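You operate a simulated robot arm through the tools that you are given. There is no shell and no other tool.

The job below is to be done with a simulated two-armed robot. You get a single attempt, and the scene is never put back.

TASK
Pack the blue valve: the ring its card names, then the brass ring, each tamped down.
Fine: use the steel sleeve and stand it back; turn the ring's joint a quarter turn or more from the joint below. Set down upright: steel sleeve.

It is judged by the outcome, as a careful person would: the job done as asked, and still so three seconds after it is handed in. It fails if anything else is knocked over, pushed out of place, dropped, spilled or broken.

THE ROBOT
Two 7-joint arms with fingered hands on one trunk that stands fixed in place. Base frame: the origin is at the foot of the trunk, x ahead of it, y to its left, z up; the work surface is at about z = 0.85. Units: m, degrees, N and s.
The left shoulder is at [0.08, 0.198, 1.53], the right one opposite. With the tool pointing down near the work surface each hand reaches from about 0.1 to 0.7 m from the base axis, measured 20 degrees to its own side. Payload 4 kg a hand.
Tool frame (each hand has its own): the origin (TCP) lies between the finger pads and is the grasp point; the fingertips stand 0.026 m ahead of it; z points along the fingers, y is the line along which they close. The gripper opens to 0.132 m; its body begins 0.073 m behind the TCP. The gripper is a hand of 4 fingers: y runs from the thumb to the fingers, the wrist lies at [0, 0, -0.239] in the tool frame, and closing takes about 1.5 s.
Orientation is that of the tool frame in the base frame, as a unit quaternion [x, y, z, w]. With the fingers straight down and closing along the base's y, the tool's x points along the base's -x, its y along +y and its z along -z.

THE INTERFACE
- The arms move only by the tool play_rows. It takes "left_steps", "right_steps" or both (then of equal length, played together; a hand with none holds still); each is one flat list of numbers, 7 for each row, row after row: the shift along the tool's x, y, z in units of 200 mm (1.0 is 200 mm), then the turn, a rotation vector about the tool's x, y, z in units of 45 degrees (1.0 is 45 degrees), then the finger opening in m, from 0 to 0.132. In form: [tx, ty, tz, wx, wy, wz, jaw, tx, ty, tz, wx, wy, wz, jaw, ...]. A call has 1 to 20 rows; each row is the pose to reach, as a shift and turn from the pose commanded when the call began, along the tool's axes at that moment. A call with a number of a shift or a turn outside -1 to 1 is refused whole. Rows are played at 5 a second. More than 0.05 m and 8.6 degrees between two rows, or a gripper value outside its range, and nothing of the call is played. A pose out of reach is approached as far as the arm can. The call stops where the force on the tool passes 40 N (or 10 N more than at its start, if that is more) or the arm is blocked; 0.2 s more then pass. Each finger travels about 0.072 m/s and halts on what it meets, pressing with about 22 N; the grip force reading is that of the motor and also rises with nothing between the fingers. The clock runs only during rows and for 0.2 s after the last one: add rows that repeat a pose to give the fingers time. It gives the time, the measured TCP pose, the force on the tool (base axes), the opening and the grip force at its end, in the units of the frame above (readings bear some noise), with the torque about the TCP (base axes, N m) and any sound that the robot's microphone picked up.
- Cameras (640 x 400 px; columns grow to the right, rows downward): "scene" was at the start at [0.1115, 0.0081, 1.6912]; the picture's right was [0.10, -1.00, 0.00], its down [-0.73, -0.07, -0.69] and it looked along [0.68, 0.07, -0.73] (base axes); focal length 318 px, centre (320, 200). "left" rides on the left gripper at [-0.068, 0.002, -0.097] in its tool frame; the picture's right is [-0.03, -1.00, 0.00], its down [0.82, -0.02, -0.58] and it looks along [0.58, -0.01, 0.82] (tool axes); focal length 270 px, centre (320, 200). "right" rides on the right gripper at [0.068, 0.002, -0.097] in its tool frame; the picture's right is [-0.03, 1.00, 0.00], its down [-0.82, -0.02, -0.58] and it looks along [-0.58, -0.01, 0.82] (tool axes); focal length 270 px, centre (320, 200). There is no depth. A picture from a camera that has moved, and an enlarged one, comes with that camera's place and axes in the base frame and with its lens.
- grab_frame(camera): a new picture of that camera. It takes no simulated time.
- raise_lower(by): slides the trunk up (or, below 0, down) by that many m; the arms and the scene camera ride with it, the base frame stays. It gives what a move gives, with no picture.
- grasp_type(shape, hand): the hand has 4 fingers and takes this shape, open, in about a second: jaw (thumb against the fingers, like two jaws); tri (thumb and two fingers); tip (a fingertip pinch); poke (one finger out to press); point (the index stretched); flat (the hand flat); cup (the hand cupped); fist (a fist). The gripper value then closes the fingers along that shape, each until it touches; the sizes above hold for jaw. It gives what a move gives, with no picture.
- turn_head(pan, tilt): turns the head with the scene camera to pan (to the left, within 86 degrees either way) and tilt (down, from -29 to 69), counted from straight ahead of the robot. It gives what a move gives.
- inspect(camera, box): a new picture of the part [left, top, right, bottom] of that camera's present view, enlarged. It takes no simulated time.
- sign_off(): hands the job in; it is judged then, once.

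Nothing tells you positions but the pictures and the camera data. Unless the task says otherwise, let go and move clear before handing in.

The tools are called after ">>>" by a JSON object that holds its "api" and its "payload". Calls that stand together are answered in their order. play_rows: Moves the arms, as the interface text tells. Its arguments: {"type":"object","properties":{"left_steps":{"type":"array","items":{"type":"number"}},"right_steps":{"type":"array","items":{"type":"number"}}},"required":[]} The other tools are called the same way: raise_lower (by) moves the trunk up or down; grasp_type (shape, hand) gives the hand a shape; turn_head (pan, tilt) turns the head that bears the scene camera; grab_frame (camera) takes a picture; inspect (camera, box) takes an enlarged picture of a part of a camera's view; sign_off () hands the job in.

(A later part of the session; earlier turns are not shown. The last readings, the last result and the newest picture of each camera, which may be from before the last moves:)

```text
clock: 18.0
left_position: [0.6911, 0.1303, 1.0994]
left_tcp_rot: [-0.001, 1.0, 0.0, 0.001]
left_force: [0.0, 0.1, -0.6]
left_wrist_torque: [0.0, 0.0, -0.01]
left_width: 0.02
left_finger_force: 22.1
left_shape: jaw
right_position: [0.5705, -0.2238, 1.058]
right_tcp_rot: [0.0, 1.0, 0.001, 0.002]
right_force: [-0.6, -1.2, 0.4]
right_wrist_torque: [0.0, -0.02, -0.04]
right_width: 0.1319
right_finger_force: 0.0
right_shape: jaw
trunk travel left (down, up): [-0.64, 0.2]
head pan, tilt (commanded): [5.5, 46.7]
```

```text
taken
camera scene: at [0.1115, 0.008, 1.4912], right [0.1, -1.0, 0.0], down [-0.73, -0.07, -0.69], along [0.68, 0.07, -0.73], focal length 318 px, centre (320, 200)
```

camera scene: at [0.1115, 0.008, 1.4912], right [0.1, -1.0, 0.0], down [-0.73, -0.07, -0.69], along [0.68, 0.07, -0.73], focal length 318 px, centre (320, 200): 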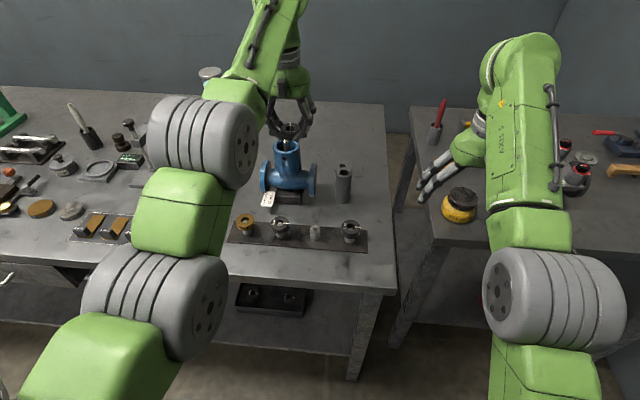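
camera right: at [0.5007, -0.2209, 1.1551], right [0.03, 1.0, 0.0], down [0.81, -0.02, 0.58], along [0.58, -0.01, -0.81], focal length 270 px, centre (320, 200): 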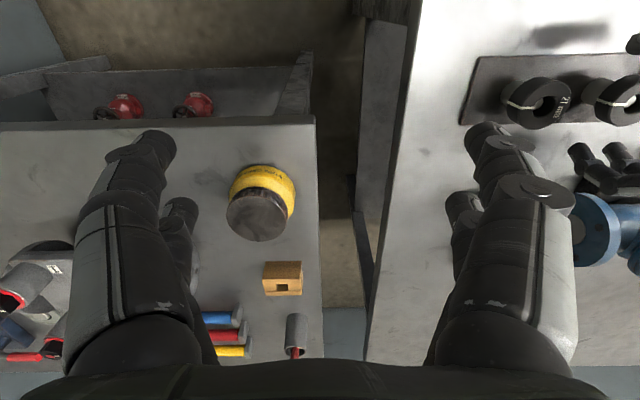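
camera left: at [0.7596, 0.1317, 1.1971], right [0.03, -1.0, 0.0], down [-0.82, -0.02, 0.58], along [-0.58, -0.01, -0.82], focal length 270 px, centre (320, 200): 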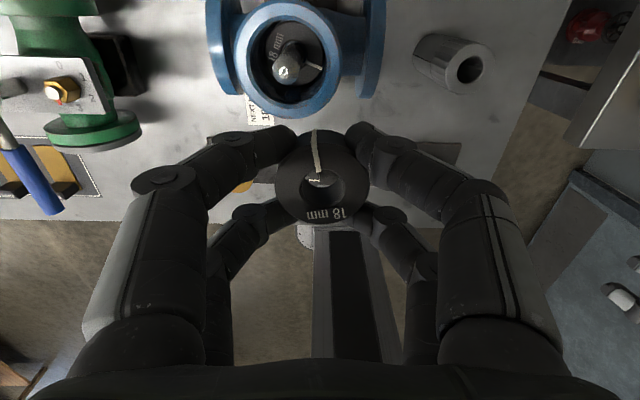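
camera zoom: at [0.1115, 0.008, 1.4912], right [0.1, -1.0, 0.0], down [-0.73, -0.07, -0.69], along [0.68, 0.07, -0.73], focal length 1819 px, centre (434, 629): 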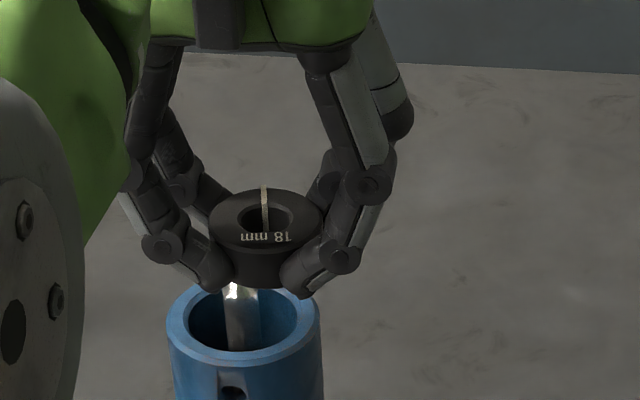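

The view shows ring bottom about level with the fingertips, hovering just before the valve. The stem (sticking 26 mm above the rim) will retain and guide the ring. I'll turn the last 45° and move over the valve axis at (0.7315, 0.1508), still well above the stem.

>>> {"api": "play_rows", "payload": {"left_steps": [-0.03, 0.015, 0, 0, 0, -0.16, 0.015, -0.07, 0.035, 0, 0, 0, -0.32, 0.015, -0.11, 0.055, 0, 0, 0, -0.48, 0.015, -0.15, 0.075, 0, 0, 0, -0.64, 0.015, -0.18, 0.09, 0, 0, 0, -0.8, 0.015, -0.202, 0.1025, 0, 0, 0, -0.95, 0.015, -0.202, 0.1025, 0, 0, 0, -1.0, 0.015, -0.202, 0.1025, 0, 0, 0, -1.0, 0.015]}}

>>> {"api": "grab_frame", "payload": {"camera": "left"}}

>>> {"api": "inspect", "payload": {"camera": "scene", "box": [245, 85, 335, 165]}}

```text
clock: 19.8
left_position: [0.7092, 0.1495, 1.1041]
left_tcp_rot: [-0.309, 0.951, 0.001, 0.001]
left_force: [-0.4, 0.2, -0.2]
left_wrist_torque: [0.03, -0.02, -0.01]
left_width: 0.0196
left_finger_force: 22.1
left_shape: jaw
left hand out of reach, approached as far as the arm can: row 4, 5, 6, 7, 8
right_position: [0.5696, -0.2235, 1.0581]
right_tcp_rot: [0.0, 1.0, 0.0, 0.003]
right_force: [0.1, 0.1, -0.2]
right_wrist_torque: [0.0, 0.02, -0.03]
right_width: 0.1319
right_finger_force: 0.2
right_shape: jaw
trunk travel left (down, up): [-0.64, 0.2]
head pan, tilt (commanded): [5.5, 46.7]
```

```text
taken
camera left: at [0.7643, 0.1911, 1.2013], right [0.61, -0.79, 0.0], down [-0.65, -0.5, 0.58], along [-0.46, -0.35, -0.82], focal length 270 px, centre (320, 200)
```

left: 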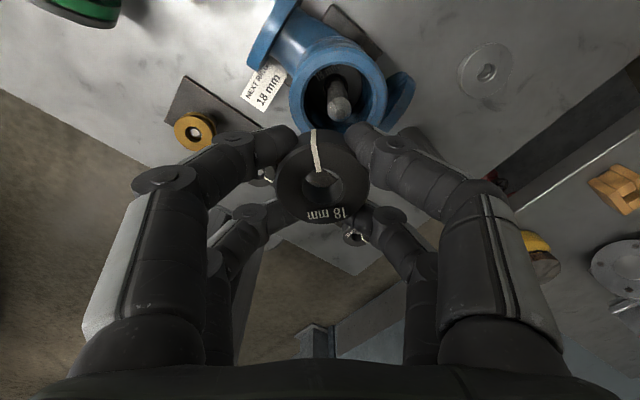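

```text
5.00 times, centred on (290, 125) of scene
camera zoom: at [0.1114, 0.0081, 1.4912], right [0.1, -1.0, 0.0], down [-0.72, -0.07, -0.69], along [0.68, 0.07, -0.73], focal length 1592 px, centre (470, 575)
```

zoom: 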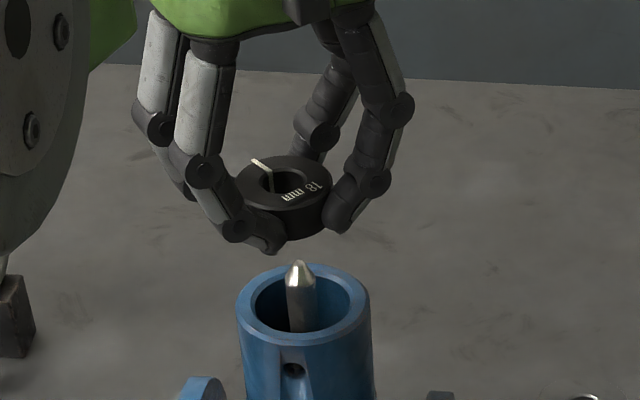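

The wrist limits at about +36° of yaw, so I'll settle at +20° (joint about 29°, some 143° from the joint below) and go over the valve axis.

>>> {"api": "play_rows", "payload": {"left_steps": [-0.02, -0.012, 0.0, 0, 0, 0.1, 0.015, -0.04, -0.025, 0.005, 0, 0, 0.2, 0.015, -0.06, -0.04, 0.01, 0, 0, 0.3, 0.015, -0.08, -0.05, 0.015, 0, 0, 0.356, 0.015, -0.094, -0.0603, 0.02, 0, 0, 0.356, 0.015, -0.094, -0.0603, 0.02, 0, 0, 0.356, 0.015]}}

>>> {"api": "grab_frame", "payload": {"camera": "left"}}

>>> {"api": "inspect", "payload": {"camera": "scene", "box": [245, 85, 335, 165]}}

```text
clock: 21.2
left_position: [0.7164, 0.1577, 1.0972]
left_tcp_rot: [-0.173, 0.985, 0.001, 0.001]
left_force: [-0.4, 0.7, -0.8]
left_wrist_torque: [0.02, 0.03, 0.01]
left_width: 0.0197
left_finger_force: 22.1
left_shape: jaw
left hand out of reach, approached as far as the arm can: row 3, 4, 5, 6
right_position: [0.5683, -0.2244, 1.0571]
right_tcp_rot: [0.0, 1.0, 0.0, 0.002]
right_force: [-0.3, 0.2, -0.1]
right_wrist_torque: [0.0, 0.02, 0.0]
right_width: 0.1319
right_finger_force: 0.0
right_shape: jaw
trunk travel left (down, up): [-0.64, 0.2]
head pan, tilt (commanded): [5.5, 46.7]
```

```text
taken
camera left: at [0.7822, 0.1827, 1.1943], right [0.36, -0.93, 0.0], down [-0.76, -0.3, 0.58], along [-0.54, -0.21, -0.82], focal length 270 px, centre (320, 200)
```

left: 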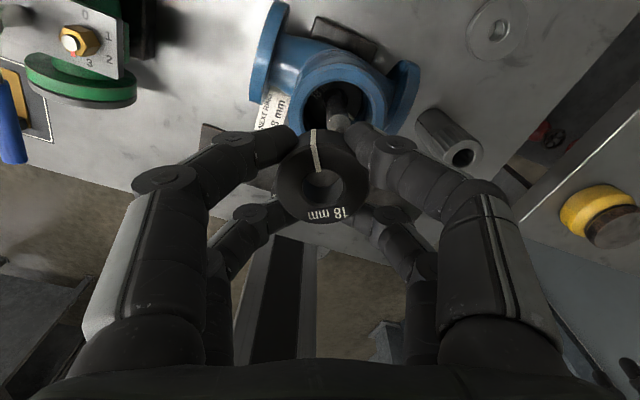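

```text
5.00 times, centred on (290, 125) of scene
camera zoom: at [0.1112, 0.0076, 1.4912], right [0.1, -1.0, 0.0], down [-0.72, -0.07, -0.69], along [0.68, 0.07, -0.73], focal length 1592 px, centre (470, 575)
```

zoom: 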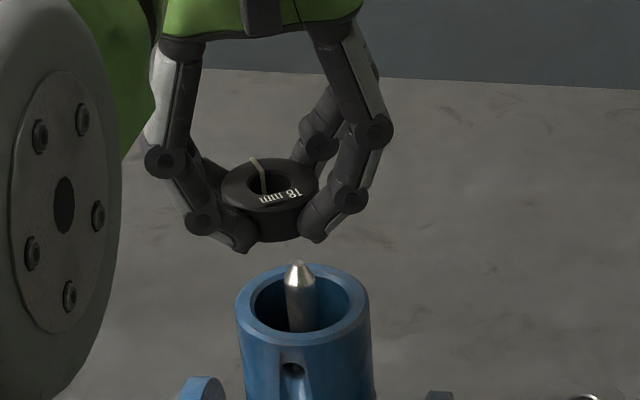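

The hand stops about 15 mm short of the valve axis at this trunk height, so I'll raise the trunk by 0.1 to let the forearm slope down more, then come forward and down again.

>>> {"api": "raise_lower", "payload": {"by": 0.1}}

```text
clock: 22.5
left_position: [0.7177, 0.1575, 1.1959]
left_tcp_rot: [-0.173, 0.985, 0.0, 0.0]
left_force: [-0.6, -0.2, -0.2]
left_wrist_torque: [-0.02, 0.04, -0.01]
left_width: 0.0194
left_finger_force: 22.1
left_shape: jaw
right_position: [0.5699, -0.2225, 1.1575]
right_tcp_rot: [0.0, 1.0, 0.001, 0.003]
right_force: [0.7, -0.6, -0.6]
right_wrist_torque: [0.01, 0.0, 0.01]
right_width: 0.1319
right_finger_force: 0.0
right_shape: jaw
trunk travel left (down, up): [-0.74, 0.1]
head pan, tilt (commanded): [5.5, 46.7]
```

>>> {"api": "play_rows", "payload": {"left_steps": [0, 0, 0.1, 0, 0, 0, 0.015, 0, 0, 0.2, 0, 0, 0, 0.015, -0.01, -0.01, 0.3, 0, 0, 0, 0.015, -0.025, -0.025, 0.4, 0, 0, 0, 0.015, -0.04, -0.04, 0.455, 0, 0, 0, 0.015, -0.0535, -0.055, 0.455, 0, 0, 0, 0.015, -0.0535, -0.055, 0.455, 0, 0, 0, 0.015]}}

>>> {"api": "inspect", "payload": {"camera": "left", "box": [230, 60, 410, 240]}}

>>> {"api": "grab_frame", "payload": {"camera": "scene"}}

```text
clock: 24.1
left_position: [0.7257, 0.1544, 1.1053]
left_tcp_rot: [-0.173, 0.985, 0.0, 0.001]
left_force: [0.2, 0.0, 0.1]
left_wrist_torque: [-0.01, -0.02, 0.02]
left_width: 0.0194
left_finger_force: 22.2
left_shape: jaw
left hand out of reach, approached as far as the arm can: row 6, 7
right_position: [0.5696, -0.2236, 1.158]
right_tcp_rot: [0.0, 1.0, 0.0, 0.003]
right_force: [0.5, 0.3, -0.1]
right_wrist_torque: [0.01, -0.03, 0.0]
right_width: 0.132
right_finger_force: 0.1
right_shape: jaw
trunk travel left (down, up): [-0.74, 0.1]
head pan, tilt (commanded): [5.5, 46.7]
```

```text
2.22 times, centred on (320, 150) of left
camera zoom: at [0.7907, 0.179, 1.2029], right [0.37, -0.93, 0.0], down [-0.76, -0.3, 0.58], along [-0.54, -0.21, -0.82], focal length 601 px, centre (320, 311)
```

zoom: 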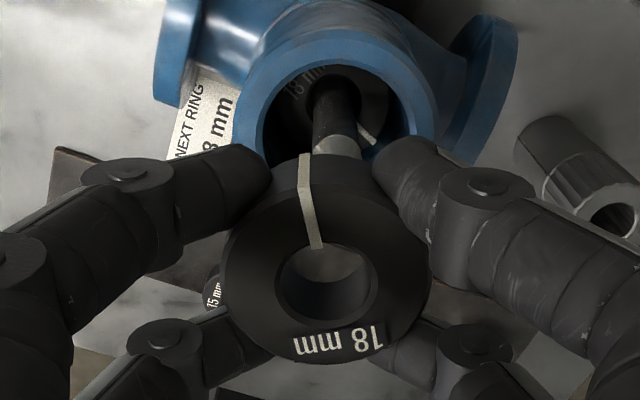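

```text
taken
camera scene: at [0.1116, 0.008, 1.5912], right [0.1, -1.0, 0.0], down [-0.73, -0.07, -0.69], along [0.68, 0.07, -0.73], focal length 318 px, centre (320, 200)
```

scene: 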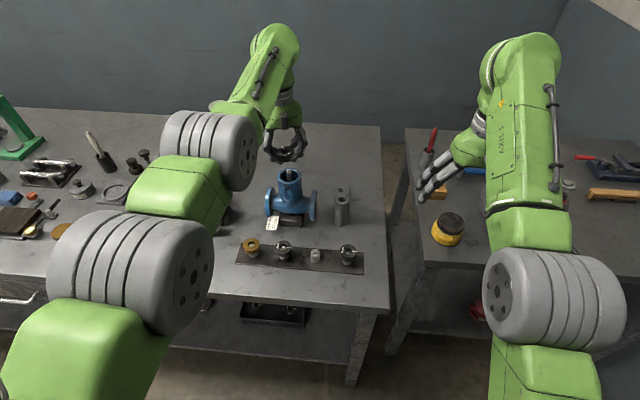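

The reach limit is close; turning back to yaw 0 should free the wrist, and the joint would still be about 123° from the one below. Trying that.

>>> {"api": "play_rows", "payload": {"left_steps": [0, 0, 0, 0, 0, 0.15, 0.015, 0, 0, 0, 0, 0, 0.3, 0.015, -0.01, -0.01, 0, 0, 0, 0.444, 0.015, -0.015, -0.02, 0.0, 0, 0, 0.444, 0.015, -0.021, -0.027, 0.0, 0, 0, 0.444, 0.015, -0.021, -0.027, 0.0, 0, 0, 0.444, 0.015]}}

>>> {"api": "inspect", "payload": {"camera": "left", "box": [230, 60, 410, 240]}}

```text
clock: 25.5
left_position: [0.7247, 0.1517, 1.1067]
left_tcp_rot: [-0.001, 1.0, 0.0, 0.001]
left_force: [-0.5, -0.2, -0.6]
left_wrist_torque: [0.01, 0.04, -0.01]
left_width: 0.0194
left_finger_force: 21.3
left_shape: jaw
left hand out of reach, approached as far as the arm can: row 3, 4, 5, 6
right_position: [0.5708, -0.2225, 1.1583]
right_tcp_rot: [-0.001, 1.0, 0.001, 0.003]
right_force: [0.1, 0.8, 0.4]
right_wrist_torque: [-0.01, -0.04, 0.0]
right_width: 0.1317
right_finger_force: 0.0
right_shape: jaw
trunk travel left (down, up): [-0.74, 0.1]
head pan, tilt (commanded): [5.5, 46.7]
```

```text
2.22 times, centred on (320, 150) of left
camera zoom: at [0.7953, 0.1535, 1.2027], right [0.03, -1.0, 0.0], down [-0.82, -0.02, 0.58], along [-0.58, -0.01, -0.82], focal length 601 px, centre (320, 311)
```

zoom: 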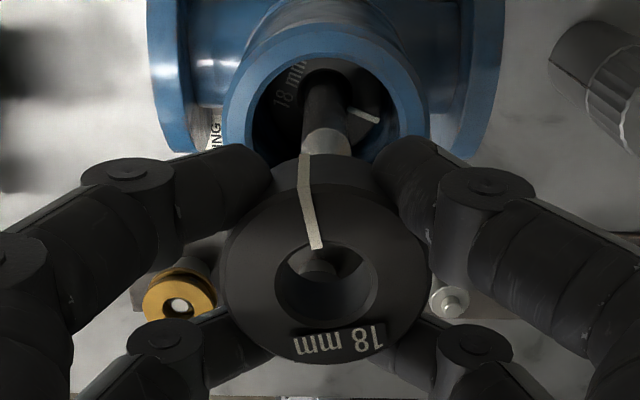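

The limit is plain reach, not yaw: about 7 mm short with the hand exactly vertical. A small 4° forward tilt of the hand brings the wrist back enough. Ring and valve already agree in y (≈0.1512). I'll tilt and move over the axis, ring bottom still above the stem.

>>> {"api": "play_rows", "payload": {"left_steps": [0, 0, 0.03, 0, -0.045, 0, 0.015, -0.01, 0, 0.06, 0, -0.089, 0, 0.015, -0.02, -0.002, 0.09, 0, -0.089, 0, 0.015, -0.0275, -0.0025, 0.1085, 0, -0.089, 0, 0.015, -0.0275, -0.0025, 0.1085, 0, -0.089, 0, 0.015]}}

>>> {"api": "inspect", "payload": {"camera": "left", "box": [230, 60, 410, 240]}}

>>> {"api": "inspect", "payload": {"camera": "scene", "box": [245, 115, 335, 195]}}

```text
clock: 26.7
left_position: [0.7318, 0.1512, 1.0847]
left_tcp_rot: [0.0, 0.999, 0.0, 0.036]
left_force: [-0.5, -0.7, -0.9]
left_wrist_torque: [-0.01, -0.01, 0.0]
left_width: 0.019
left_finger_force: 22.8
left_shape: jaw
right_position: [0.5688, -0.2239, 1.158]
right_tcp_rot: [-0.001, 1.0, -0.001, 0.002]
right_force: [-0.5, -0.5, -0.4]
right_wrist_torque: [-0.03, -0.01, -0.03]
right_width: 0.132
right_finger_force: 0.1
right_shape: jaw
trunk travel left (down, up): [-0.74, 0.1]
head pan, tilt (commanded): [5.5, 46.7]
```

```text
2.22 times, centred on (320, 150) of left
camera zoom: at [0.7937, 0.153, 1.1861], right [0.03, -1.0, 0.0], down [-0.86, -0.02, 0.52], along [-0.52, -0.01, -0.86], focal length 601 px, centre (320, 311)
```

zoom: 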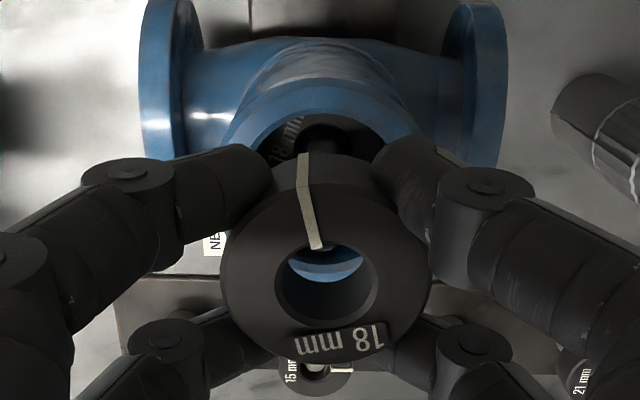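

```text
5.00 times, centred on (290, 155) of scene
camera zoom: at [0.1109, 0.008, 1.5913], right [0.1, -1.0, 0.0], down [-0.72, -0.07, -0.69], along [0.68, 0.07, -0.73], focal length 1592 px, centre (470, 425)
```

zoom: 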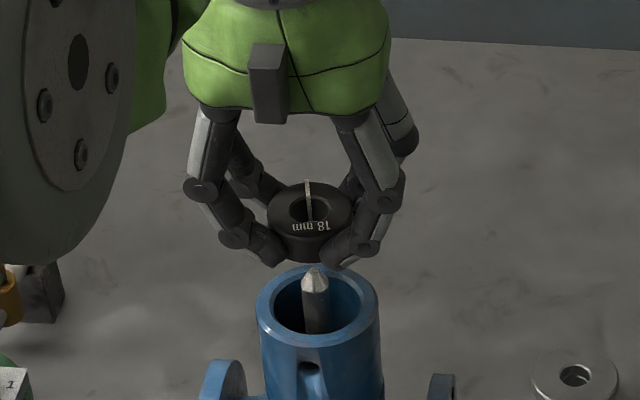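

Ring and valve axis agree to about 1 mm in the wrist view (ring ≈ (0.7312, 0.1505), valve ≈ (0.731, 0.151)). I'll trim slightly and lower so the stem enters the ring, stopping a few millimetres above the rim.

>>> {"api": "play_rows", "payload": {"left_steps": [0.008, 0.0025, 0.03, 0, 0, 0, 0.015, 0.01, 0.0025, 0.07, 0, 0, 0, 0.015, 0.014, 0.0025, 0.12, 0, 0, 0, 0.015, 0.018, 0.0025, 0.173, 0, 0, 0, 0.015, 0.018, 0.0025, 0.173, 0, 0, 0, 0.015]}}

>>> {"api": "inspect", "payload": {"camera": "left", "box": [230, 60, 410, 240]}}

>>> {"api": "inspect", "payload": {"camera": "scene", "box": [245, 115, 335, 195]}}

```text
clock: 27.9
left_position: [0.7297, 0.1524, 1.0468]
left_tcp_rot: [0.001, 0.999, 0.0, 0.034]
left_force: [-7.6, 0.3, -0.5]
left_wrist_torque: [0.0, 0.21, 0.0]
left_width: 0.0196
left_finger_force: 22.3
left_shape: jaw
right_position: [0.5698, -0.2239, 1.1574]
right_tcp_rot: [0.0, 1.0, 0.0, 0.003]
right_force: [-0.5, 0.2, 0.6]
right_wrist_torque: [-0.01, -0.04, 0.01]
right_width: 0.1321
right_finger_force: 0.1
right_shape: jaw
trunk travel left (down, up): [-0.74, 0.1]
head pan, tilt (commanded): [5.5, 46.7]
```

```text
2.22 times, centred on (320, 150) of left
camera zoom: at [0.7924, 0.1534, 1.1488], right [0.02, -1.0, 0.0], down [-0.85, -0.02, 0.52], along [-0.52, -0.01, -0.85], focal length 601 px, centre (320, 311)
```

zoom: 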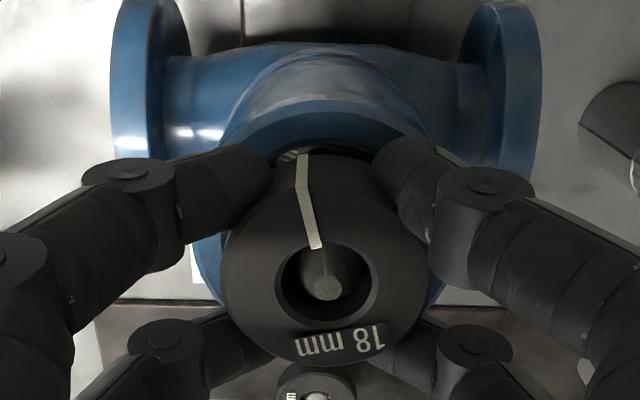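

```text
5.00 times, centred on (290, 155) of scene
camera zoom: at [0.1117, 0.0079, 1.5912], right [0.1, -1.0, 0.0], down [-0.73, -0.07, -0.69], along [0.68, 0.07, -0.73], focal length 1592 px, centre (470, 425)
```

zoom: 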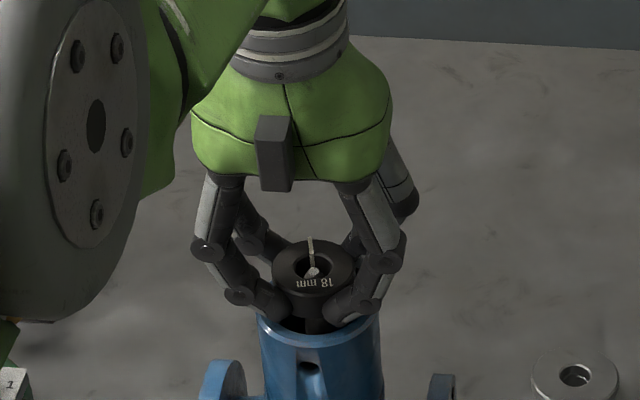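

The stem tip is now inside the ring's hole and looks centred, but there is a 7.6 N sideways force in −x. I'll re-read it and look closely before going on.

>>> {"api": "play_rows", "payload": {"left_steps": [0, 0, 0, 0, 0, 0, 0.015, 0, 0, 0, 0, 0, 0, 0.015]}}

>>> {"api": "inspect", "payload": {"camera": "left", "box": [280, 110, 370, 220]}}

>>> {"api": "inspect", "payload": {"camera": "scene", "box": [270, 135, 335, 190]}}

```text
clock: 28.5
left_position: [0.731, 0.1517, 1.0489]
left_tcp_rot: [0.0, 0.999, -0.001, 0.036]
left_force: [-4.8, -0.6, -1.2]
left_wrist_torque: [0.01, 0.13, 0.02]
left_width: 0.0194
left_finger_force: 21.5
left_shape: jaw
right_position: [0.5683, -0.223, 1.158]
right_tcp_rot: [0.0, 1.0, 0.001, 0.003]
right_force: [0.2, 0.8, 0.2]
right_wrist_torque: [0.03, 0.01, -0.04]
right_width: 0.1318
right_finger_force: 0.0
right_shape: jaw
trunk travel left (down, up): [-0.74, 0.1]
head pan, tilt (commanded): [5.5, 46.7]
```

```text
3.64 times, centred on (325, 165) of left
camera zoom: at [0.7918, 0.1535, 1.151], right [0.03, -1.0, 0.0], down [-0.86, -0.02, 0.52], along [-0.52, -0.01, -0.86], focal length 983 px, centre (302, 327)
```

zoom: 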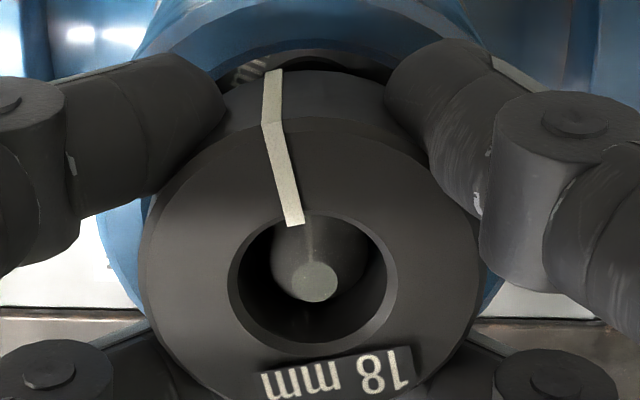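

```text
7.27 times, centred on (302, 162) of scene
camera zoom: at [0.1099, 0.0079, 1.5913], right [0.1, -1.0, 0.0], down [-0.72, -0.07, -0.69], along [0.68, 0.07, -0.73], focal length 2315 px, centre (447, 473)
```

zoom: 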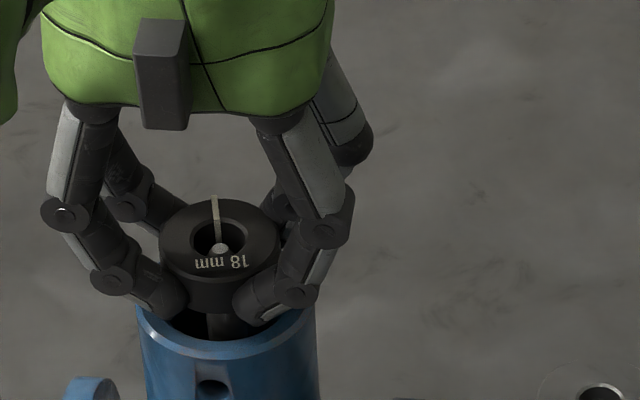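

The readings fit the ring sitting about 2–3 mm too far in +x relative to the stem (lower edge touching it). I'll shift 2.5 mm in −x and check that the force vanishes.

>>> {"api": "play_rows", "payload": {"left_steps": [0.006, 0, 0, 0, 0, 0, 0.015, 0.0125, 0, 0, 0, 0, 0, 0.015, 0.0125, 0, 0, 0, 0, 0, 0.015, 0.0125, 0, 0, 0, 0, 0, 0.015]}}

>>> {"api": "inspect", "payload": {"camera": "left", "box": [280, 110, 370, 220]}}

>>> {"api": "inspect", "payload": {"camera": "scene", "box": [270, 135, 335, 190]}}

```text
clock: 29.5
left_position: [0.7286, 0.1516, 1.0491]
left_tcp_rot: [0.0, 0.999, 0.0, 0.036]
left_force: [0.5, 0.1, -0.4]
left_wrist_torque: [-0.01, 0.0, 0.03]
left_width: 0.0194
left_finger_force: 22.1
left_shape: jaw
right_position: [0.5696, -0.2226, 1.1567]
right_tcp_rot: [0.0, 1.0, 0.0, 0.002]
right_force: [-0.5, 0.3, 0.6]
right_wrist_torque: [-0.02, 0.02, -0.01]
right_width: 0.132
right_finger_force: 0.0
right_shape: jaw
trunk travel left (down, up): [-0.74, 0.1]
head pan, tilt (commanded): [5.5, 46.7]
```

```text
3.64 times, centred on (325, 165) of left
camera zoom: at [0.7905, 0.1536, 1.1506], right [0.03, -1.0, 0.0], down [-0.86, -0.02, 0.52], along [-0.52, -0.01, -0.86], focal length 983 px, centre (302, 327)
```

zoom: 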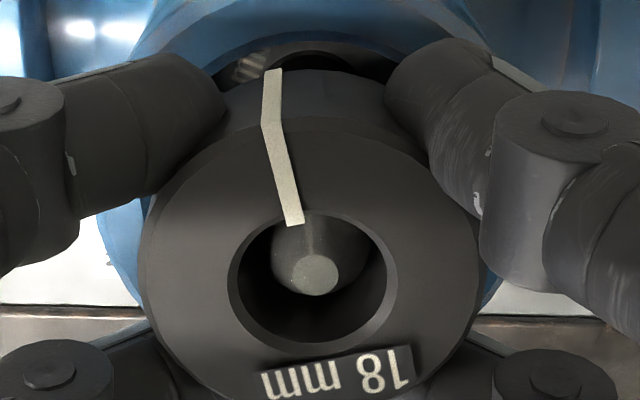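

```text
7.27 times, centred on (302, 162) of scene
camera zoom: at [0.1116, 0.0081, 1.5912], right [0.1, -1.0, 0.0], down [-0.73, -0.07, -0.69], along [0.68, 0.07, -0.73], focal length 2315 px, centre (447, 473)
```

zoom: 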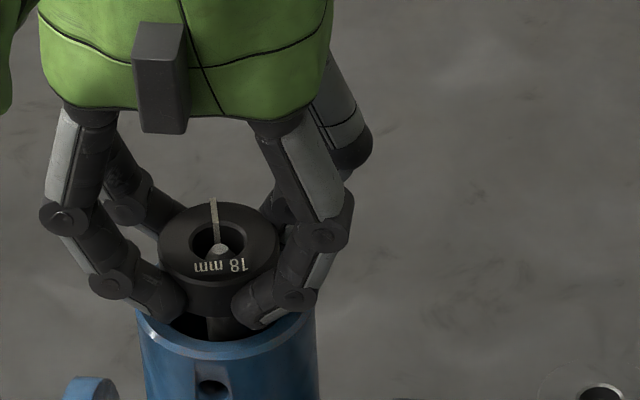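

Contact force is gone. Now lowering in small steps toward the rim, watching the force.

>>> {"api": "play_rows", "payload": {"left_steps": [0.001, 0, 0.015, 0, 0, 0, 0.015, 0.002, 0, 0.03, 0, 0, 0, 0.015, 0.002, 0, 0.03, 0, 0, 0, 0.015]}}

>>> {"api": "inspect", "payload": {"camera": "left", "box": [280, 110, 370, 220]}}

>>> {"api": "inspect", "payload": {"camera": "scene", "box": [270, 135, 335, 190]}}

```text
clock: 30.3
left_position: [0.7299, 0.1513, 1.0436]
left_tcp_rot: [0.0, 0.999, 0.0, 0.036]
left_force: [-0.2, 0.2, 4.3]
left_wrist_torque: [0.03, 0.1, 0.01]
left_width: 0.0193
left_finger_force: 21.9
left_shape: jaw
right_position: [0.5695, -0.2228, 1.1597]
right_tcp_rot: [-0.001, 1.0, 0.0, 0.003]
right_force: [0.0, -1.0, 0.0]
right_wrist_torque: [0.01, 0.02, -0.01]
right_width: 0.132
right_finger_force: 0.1
right_shape: jaw
trunk travel left (down, up): [-0.74, 0.1]
head pan, tilt (commanded): [5.5, 46.7]
```

```text
3.64 times, centred on (325, 165) of left
camera zoom: at [0.7907, 0.1537, 1.1462], right [0.03, -1.0, 0.0], down [-0.86, -0.02, 0.52], along [-0.52, -0.01, -0.86], focal length 983 px, centre (302, 327)
```

zoom: 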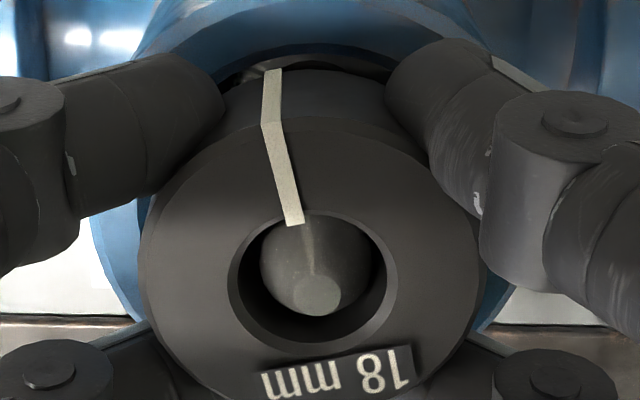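

```text
7.27 times, centred on (302, 162) of scene
camera zoom: at [0.1109, 0.008, 1.5914], right [0.1, -1.0, 0.0], down [-0.72, -0.07, -0.69], along [0.68, 0.07, -0.73], focal length 2315 px, centre (447, 473)
```

zoom: 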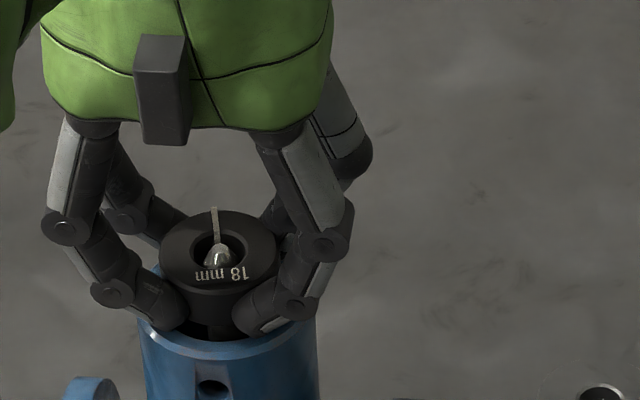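

A light vertical contact (4 N, on the −x side) matches the front fingertips reaching the rim, with the ring's lower edge a few mm into the bore and the stem centred. I'll back off 1 mm, trim 1 mm in −x and 0.5 mm in −y, then open slightly to let the ring drop.

>>> {"api": "play_rows", "payload": {"left_steps": [0.0045, -0.0025, -0.005, 0, 0, 0, 0.015, 0.0045, -0.0025, -0.005, 0, 0, 0, 0.015, 0.0045, -0.0025, -0.005, 0, 0, 0, 0.03, 0.0045, -0.0025, -0.005, 0, 0, 0, 0.045, 0.0045, -0.0025, -0.005, 0, 0, 0, 0.045, 0.0045, -0.0025, -0.005, 0, 0, 0, 0.045]}}

>>> {"api": "inspect", "payload": {"camera": "left", "box": [280, 110, 370, 220]}}

>>> {"api": "inspect", "payload": {"camera": "scene", "box": [270, 135, 335, 190]}}

```text
clock: 31.7
left_position: [0.7263, 0.1514, 1.0441]
left_tcp_rot: [0.001, 0.999, 0.0, 0.036]
left_force: [-1.9, 0.5, 5.4]
left_wrist_torque: [-0.1, 0.14, -0.07]
left_width: 0.0445
left_finger_force: 0.0
left_shape: jaw
right_position: [0.5686, -0.223, 1.1578]
right_tcp_rot: [0.0, 1.0, 0.001, 0.003]
right_force: [0.3, 0.0, -0.3]
right_wrist_torque: [0.01, -0.01, -0.01]
right_width: 0.1317
right_finger_force: 0.0
right_shape: jaw
trunk travel left (down, up): [-0.74, 0.1]
head pan, tilt (commanded): [5.5, 46.7]
```

```text
3.64 times, centred on (325, 165) of left
camera zoom: at [0.7882, 0.1534, 1.1459], right [0.03, -1.0, 0.0], down [-0.86, -0.02, 0.52], along [-0.52, -0.01, -0.86], focal length 983 px, centre (302, 327)
```

zoom: 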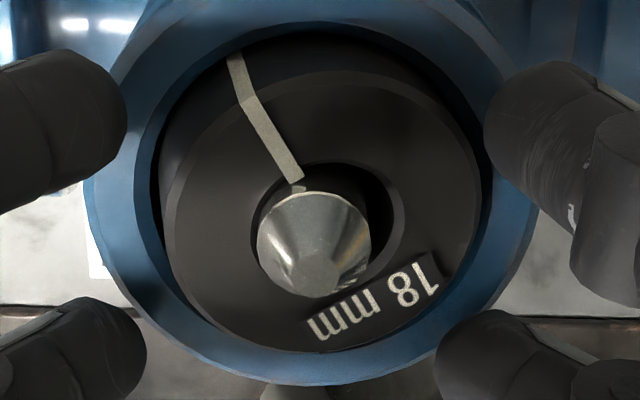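

```text
7.27 times, centred on (302, 162) of scene
camera zoom: at [0.1098, 0.008, 1.5913], right [0.1, -1.0, 0.0], down [-0.72, -0.07, -0.69], along [0.68, 0.07, -0.73], focal length 2315 px, centre (447, 473)
```

zoom: 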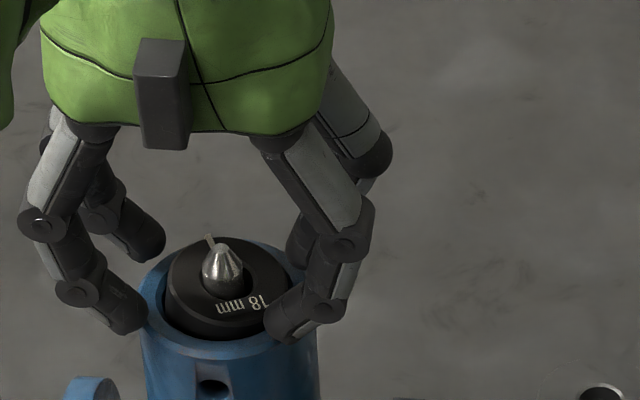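

The ring has dropped into the bore and sits inside it with the joint at about +25° (139° from the one below). I'll open wider, lift clear and look from above.

>>> {"api": "play_rows", "payload": {"left_steps": [0, 0, -0.01, 0, 0, 0, 0.05, 0, 0, -0.02, 0, 0, 0, 0.06, 0, 0, -0.05, 0, 0, 0, 0.07, 0, 0, -0.12, 0, 0, 0, 0.075, 0, 0, -0.22, 0, 0, 0, 0.08, 0, 0, -0.32, 0, 0, 0, 0.08, 0, 0, -0.32, 0, 0, 0, 0.08]}}

>>> {"api": "grab_frame", "payload": {"camera": "left"}}

>>> {"api": "inspect", "payload": {"camera": "scene", "box": [260, 150, 330, 220]}}

```text
clock: 33.3
left_position: [0.7248, 0.1504, 1.108]
left_tcp_rot: [0.001, 0.999, 0.0, 0.035]
left_force: [-0.2, 0.1, -0.1]
left_wrist_torque: [0.01, 0.01, 0.04]
left_width: 0.0795
left_finger_force: 0.0
left_shape: jaw
left hand out of reach, approached as far as the arm can: row 6, 7
right_position: [0.5706, -0.2233, 1.1587]
right_tcp_rot: [0.0, 1.0, -0.001, 0.002]
right_force: [0.2, -0.8, -0.5]
right_wrist_torque: [0.0, 0.08, 0.01]
right_width: 0.1319
right_finger_force: 0.0
right_shape: jaw
trunk travel left (down, up): [-0.74, 0.1]
head pan, tilt (commanded): [5.5, 46.7]
```

```text
taken
camera left: at [0.7883, 0.1529, 1.2101], right [0.03, -1.0, 0.0], down [-0.85, -0.02, 0.52], along [-0.52, -0.01, -0.85], focal length 270 px, centre (320, 200)
```

left: 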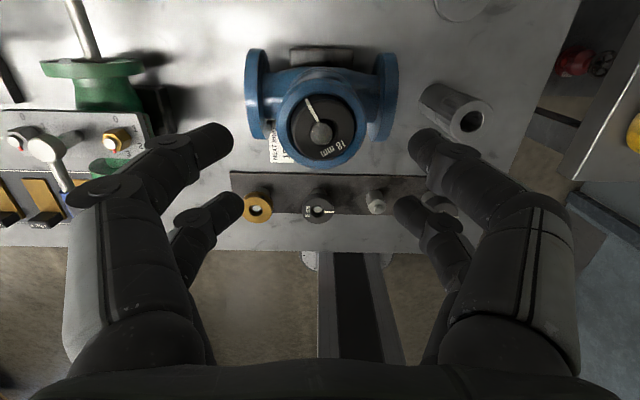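

```text
5.71 times, centred on (295, 185) of scene
camera zoom: at [0.1117, 0.0081, 1.5912], right [0.1, -1.0, 0.0], down [-0.73, -0.07, -0.69], along [0.68, 0.07, -0.73], focal length 1819 px, centre (463, 286)
```

zoom: 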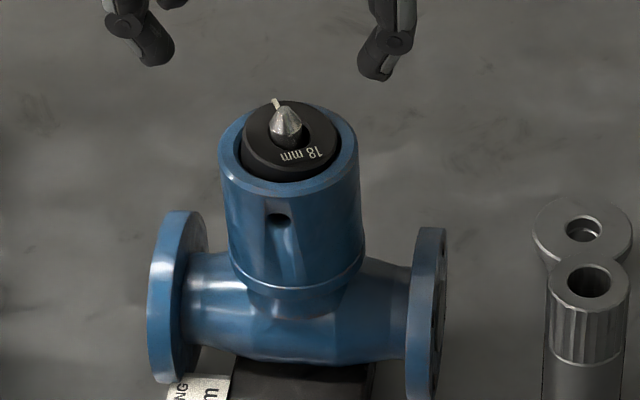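

>>> {"api": "inspect", "payload": {"camera": "left", "box": [270, 75, 370, 175]}}

>>> {"api": "inspect", "payload": {"camera": "scene", "box": [275, 160, 315, 190]}}

```text
4.00 times, centred on (320, 125) of left
camera zoom: at [0.7883, 0.1529, 1.2101], right [0.03, -1.0, 0.0], down [-0.85, -0.02, 0.52], along [-0.52, -0.01, -0.85], focal length 1081 px, centre (320, 500)
```

zoom: 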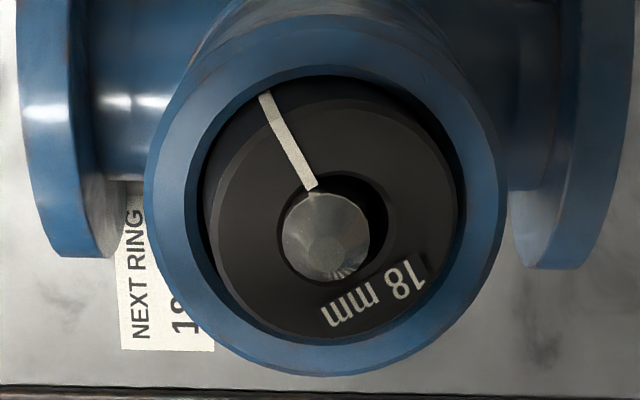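

```text
13.33 times, centred on (295, 175) of scene
camera zoom: at [0.1117, 0.0081, 1.5912], right [0.1, -1.0, 0.0], down [-0.73, -0.07, -0.69], along [0.68, 0.07, -0.73], focal length 4244 px, centre (653, 533)
```

zoom: 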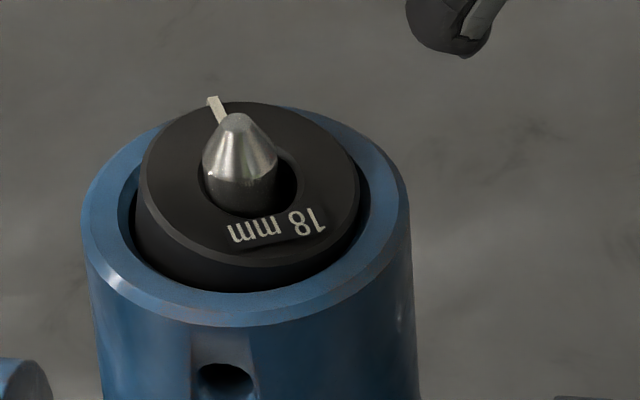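

The ring is in the bore but sits cocked near the top, held on the stem side, which the sleeve will push level and down. Next is the sleeve, near (0.72, 0.0), top about z 0.937. I'll move the left hand over there at a safe height with a 10° forward tilt, which its reach will need.

>>> {"api": "play_rows", "payload": {"left_steps": [0.01, -0.05, -0.044, 0, 0, 0, 0.08, 0.03, -0.15, -0.044, 0, -0.03, 0, 0.08, 0.05, -0.28, -0.044, 0, -0.06, 0, 0.08, 0.08, -0.42, -0.044, 0, -0.09, 0, 0.08, 0.1, -0.55, -0.044, 0, -0.133, 0, 0.08, 0.121, -0.652, -0.044, 0, -0.133, 0, 0.08, 0.121, -0.652, -0.044, 0, -0.133, 0, 0.08]}}

>>> {"api": "raise_lower", "payload": {"by": -0.1}}

>>> {"api": "grab_frame", "payload": {"camera": "left"}}

>>> {"api": "grab_frame", "payload": {"camera": "scene"}}

```text
clock: 34.9
left_position: [0.7256, 0.0152, 1.1163]
left_tcp_rot: [0.0, 0.996, 0.001, 0.087]
left_force: [-0.3, 0.5, 0.2]
left_wrist_torque: [0.01, 0.03, 0.04]
left_width: 0.0798
left_finger_force: 0.0
left_shape: jaw
left hand out of reach, approached as far as the arm can: row 2, 3, 4, 5, 6, 7
right_position: [0.5695, -0.2221, 1.1578]
right_tcp_rot: [0.001, 1.0, 0.0, 0.003]
right_force: [-0.2, 0.0, 0.1]
right_wrist_torque: [-0.01, 0.0, 0.02]
right_width: 0.1319
right_finger_force: 0.1
right_shape: jaw
trunk travel left (down, up): [-0.74, 0.1]
head pan, tilt (commanded): [5.5, 46.7]
```

```text
clock: 36.2
left_position: [0.7264, 0.0155, 1.0154]
left_tcp_rot: [0.0, 0.996, 0.0, 0.087]
left_force: [0.0, -1.0, 0.2]
left_wrist_torque: [0.02, -0.02, 0.0]
left_width: 0.0795
left_finger_force: 0.0
left_shape: jaw
right_position: [0.5705, -0.2235, 1.0572]
right_tcp_rot: [0.0, 1.0, -0.001, 0.003]
right_force: [0.5, 0.2, -0.5]
right_wrist_torque: [0.01, -0.02, 0.03]
right_width: 0.1317
right_finger_force: 0.0
right_shape: jaw
trunk travel left (down, up): [-0.64, 0.2]
head pan, tilt (commanded): [5.5, 46.7]
```

```text
taken
camera left: at [0.7771, 0.0179, 1.1234], right [0.03, -1.0, 0.0], down [-0.9, -0.02, 0.43], along [-0.43, -0.01, -0.9], focal length 270 px, centre (320, 200)
```

left: 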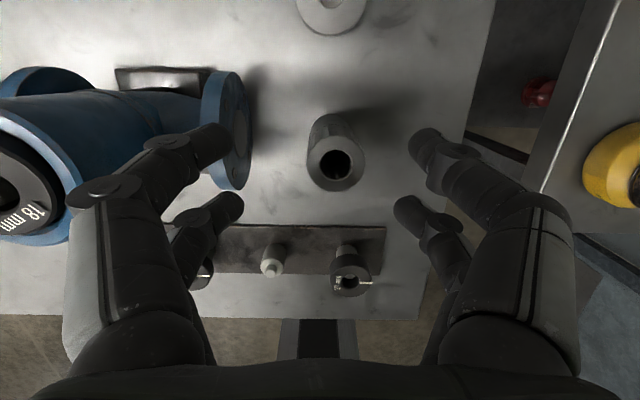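

```text
taken
camera scene: at [0.1115, 0.0081, 1.4913], right [0.1, -1.0, 0.0], down [-0.73, -0.07, -0.69], along [0.68, 0.07, -0.73], focal length 318 px, centre (320, 200)
```

scene: 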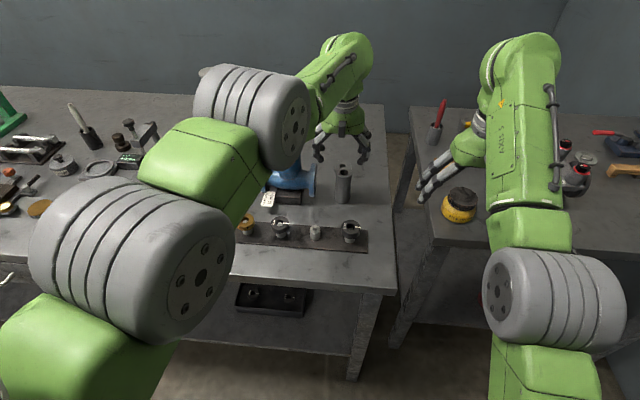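

The hand is now over the sleeve with the trunk lowered. I'll zoom to locate the sleeve exactly.

>>> {"api": "inspect", "payload": {"camera": "left", "box": [280, 90, 390, 210]}}

>>> {"api": "inspect", "payload": {"camera": "scene", "box": [290, 110, 390, 220]}}

```text
3.33 times, centred on (335, 150) of left
camera zoom: at [0.7771, 0.0179, 1.1234], right [0.03, -1.0, 0.0], down [-0.9, -0.02, 0.43], along [-0.43, -0.01, -0.9], focal length 901 px, centre (270, 367)
```

zoom: 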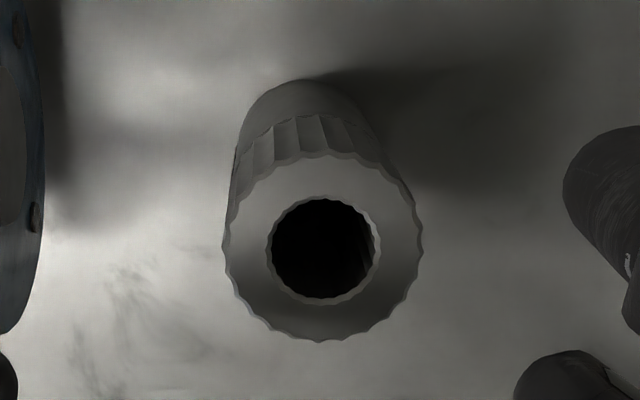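

```text
3.64 times, centred on (340, 165) of scene
camera zoom: at [0.1115, 0.0081, 1.4913], right [0.1, -1.0, 0.0], down [-0.73, -0.07, -0.69], along [0.68, 0.07, -0.73], focal length 1158 px, centre (247, 327)
```

zoom: 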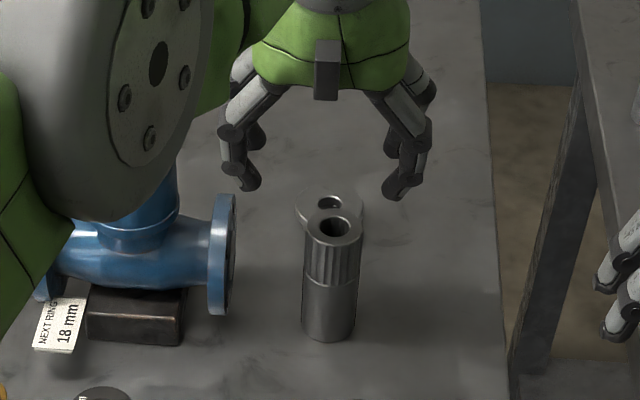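

The sleeve stands at about (0.719, 0.0055), top z ≈ 0.945 (95 mm tall, 41 mm dia, 23 mm hole). I'll line up and descend around its knurled upper half, opening 70 mm.

>>> {"api": "play_rows", "payload": {"left_steps": [0.025, -0.025, 0, 0, 0, 0, 0.07, 0.0507, -0.05, -0.009, 0, 0, 0, 0.07, 0.065, -0.05, 0.08, 0, 0, 0, 0.07, 0.08, -0.05, 0.17, 0, 0, 0, 0.07, 0.096, -0.05, 0.26, 0, 0, 0, 0.07, 0.112, -0.05, 0.34, 0, 0, 0, 0.07, 0.123, -0.05, 0.4017, 0, 0, 0, 0.07, 0.123, -0.05, 0.4017, 0, 0, 0, 0.07]}}

>>> {"api": "grab_frame", "payload": {"camera": "left"}}

>>> {"api": "inspect", "payload": {"camera": "scene", "box": [290, 110, 390, 220]}}

```text
clock: 38.0
left_position: [0.7173, 0.0051, 0.9327]
left_tcp_rot: [0.0, 0.996, 0.002, 0.085]
left_force: [0.1, 0.1, 0.0]
left_wrist_torque: [-0.02, 0.0, -0.01]
left_width: 0.0705
left_finger_force: 0.1
left_shape: jaw
left hand out of reach, approached as far as the arm can: row 2, 3, 4, 5, 6, 7, 8
right_position: [0.5699, -0.2226, 1.0575]
right_tcp_rot: [0.0, 1.0, 0.0, 0.003]
right_force: [-0.2, -0.3, -0.2]
right_wrist_torque: [-0.01, 0.0, -0.02]
right_width: 0.1318
right_finger_force: 0.1
right_shape: jaw
trunk travel left (down, up): [-0.64, 0.2]
head pan, tilt (commanded): [5.5, 46.7]
```

```text
taken
camera left: at [0.7702, 0.007, 1.0395], right [0.03, -1.0, 0.0], down [-0.9, -0.02, 0.43], along [-0.43, -0.01, -0.9], focal length 270 px, centre (320, 200)
```

left: 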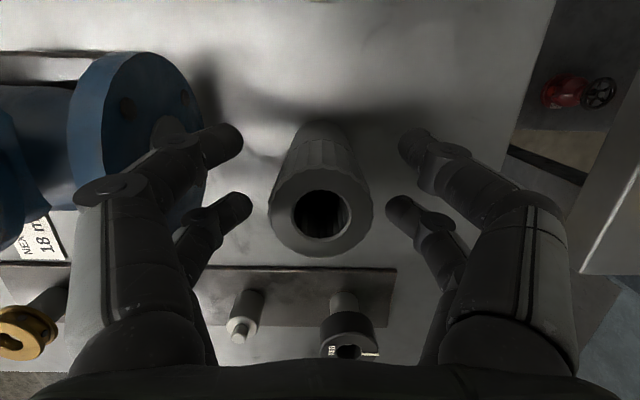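

```text
3.64 times, centred on (340, 165) of scene
camera zoom: at [0.1113, 0.0079, 1.4912], right [0.1, -1.0, 0.0], down [-0.72, -0.07, -0.69], along [0.68, 0.07, -0.73], focal length 1158 px, centre (247, 327)
```

zoom: 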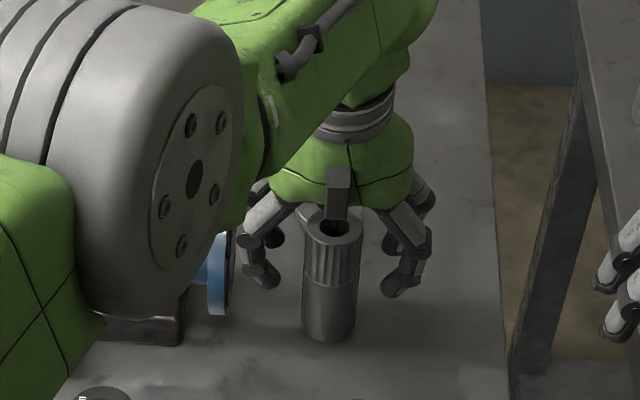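

The fingers straddle the sleeve with its top 12 mm above the TCP, clear of the flange. Closing on it.

>>> {"api": "play_rows", "payload": {"left_steps": [0, 0, 0, 0, 0, 0, 0.05, 0, 0, 0, 0, 0, 0, 0.035, 0, 0, 0, 0, 0, 0, 0.02, 0, 0, 0, 0, 0, 0, 0.01, 0, 0, 0, 0, 0, 0, 0.01, 0, 0, 0, 0, 0, 0, 0.01]}}

>>> {"api": "grab_frame", "payload": {"camera": "left"}}

>>> {"api": "inspect", "payload": {"camera": "scene", "box": [290, 110, 390, 220]}}

```text
clock: 39.4
left_position: [0.7186, 0.0058, 0.9322]
left_tcp_rot: [0.0, 0.996, 0.001, 0.085]
left_force: [-1.2, 0.3, 0.3]
left_wrist_torque: [-0.02, 0.07, 0.03]
left_width: 0.0136
left_finger_force: 21.3
left_shape: jaw
right_position: [0.5693, -0.2225, 1.0565]
right_tcp_rot: [0.0, 1.0, -0.001, 0.003]
right_force: [0.4, -0.6, -1.1]
right_wrist_torque: [-0.01, -0.02, -0.02]
right_width: 0.132
right_finger_force: 0.1
right_shape: jaw
trunk travel left (down, up): [-0.64, 0.2]
head pan, tilt (commanded): [5.5, 46.7]
```

```text
taken
camera left: at [0.7703, 0.0071, 1.0392], right [0.03, -1.0, 0.0], down [-0.9, -0.02, 0.43], along [-0.43, -0.01, -0.9], focal length 270 px, centre (320, 200)
```

left: 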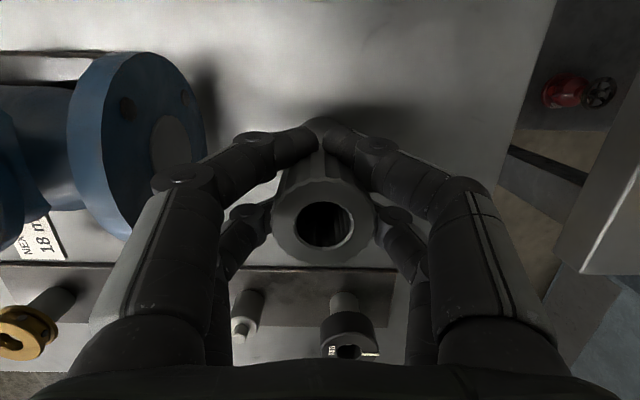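

```text
3.64 times, centred on (340, 165) of scene
camera zoom: at [0.1116, 0.0081, 1.4912], right [0.1, -1.0, 0.0], down [-0.73, -0.07, -0.69], along [0.68, 0.07, -0.73], focal length 1158 px, centre (247, 327)
```

zoom: 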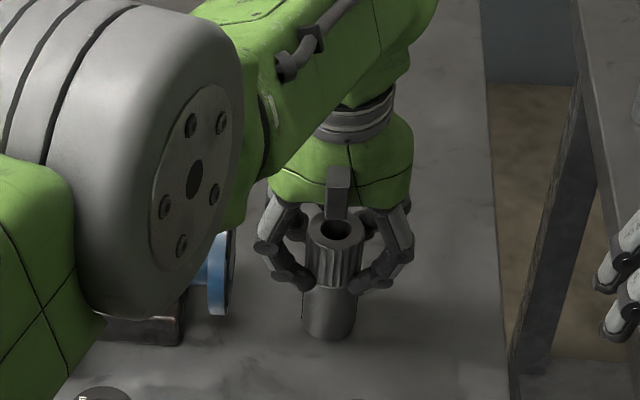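

Gripped (22 N). I'll lift 50 mm straight up and check how the sleeve hangs.

>>> {"api": "play_rows", "payload": {"left_steps": [-0.009, 0, -0.05, 0, 0, 0, 0.005, -0.02, 0, -0.11, 0, 0, 0, 0.005, -0.032, 0, -0.18, 0, 0, 0, 0.005, -0.0434, 0, -0.246, 0, 0, 0, 0.005, -0.0434, 0, -0.246, 0, 0, 0, 0.005]}}

>>> {"api": "grab_frame", "payload": {"camera": "left"}}

>>> {"api": "inspect", "payload": {"camera": "scene", "box": [290, 110, 390, 220]}}

>>> {"api": "grab_frame", "payload": {"camera": "right"}}

```text
clock: 40.6
left_position: [0.7217, 0.0037, 0.9819]
left_tcp_rot: [0.0, 0.996, 0.001, 0.086]
left_force: [1.2, 0.3, -2.2]
left_wrist_torque: [-0.04, 0.01, 0.0]
left_width: 0.0136
left_finger_force: 21.8
left_shape: jaw
right_position: [0.5699, -0.2228, 1.0568]
right_tcp_rot: [0.0, 1.0, 0.0, 0.003]
right_force: [-0.6, 1.0, -0.4]
right_wrist_torque: [0.01, 0.0, -0.04]
right_width: 0.1318
right_finger_force: 0.0
right_shape: jaw
trunk travel left (down, up): [-0.64, 0.2]
head pan, tilt (commanded): [5.5, 46.7]
```

```text
taken
camera left: at [0.7734, 0.0055, 1.0895], right [0.03, -1.0, 0.0], down [-0.9, -0.02, 0.43], along [-0.43, -0.01, -0.9], focal length 270 px, centre (320, 200)
```

left: 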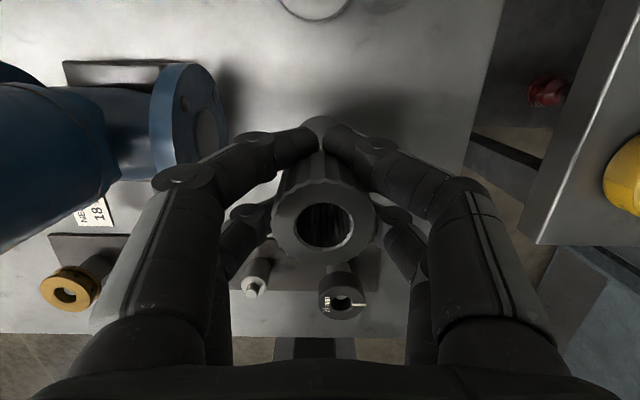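

```text
3.64 times, centred on (340, 165) of scene
camera zoom: at [0.112, 0.008, 1.4912], right [0.1, -1.0, 0.0], down [-0.73, -0.07, -0.68], along [0.68, 0.07, -0.73], focal length 1158 px, centre (247, 327)
```

zoom: 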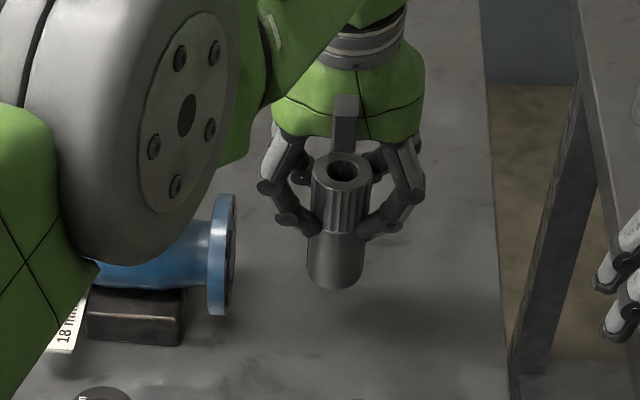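

```text
taken
camera right: at [0.5011, -0.2209, 1.1549], right [0.03, 1.0, 0.0], down [0.81, -0.02, 0.58], along [0.58, -0.01, -0.81], focal length 270 px, centre (320, 200)
```

right: 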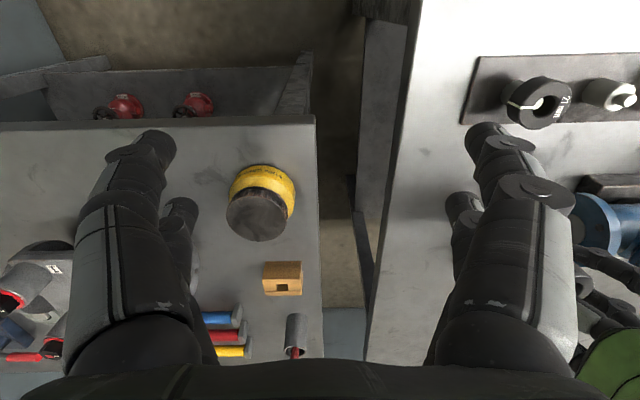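

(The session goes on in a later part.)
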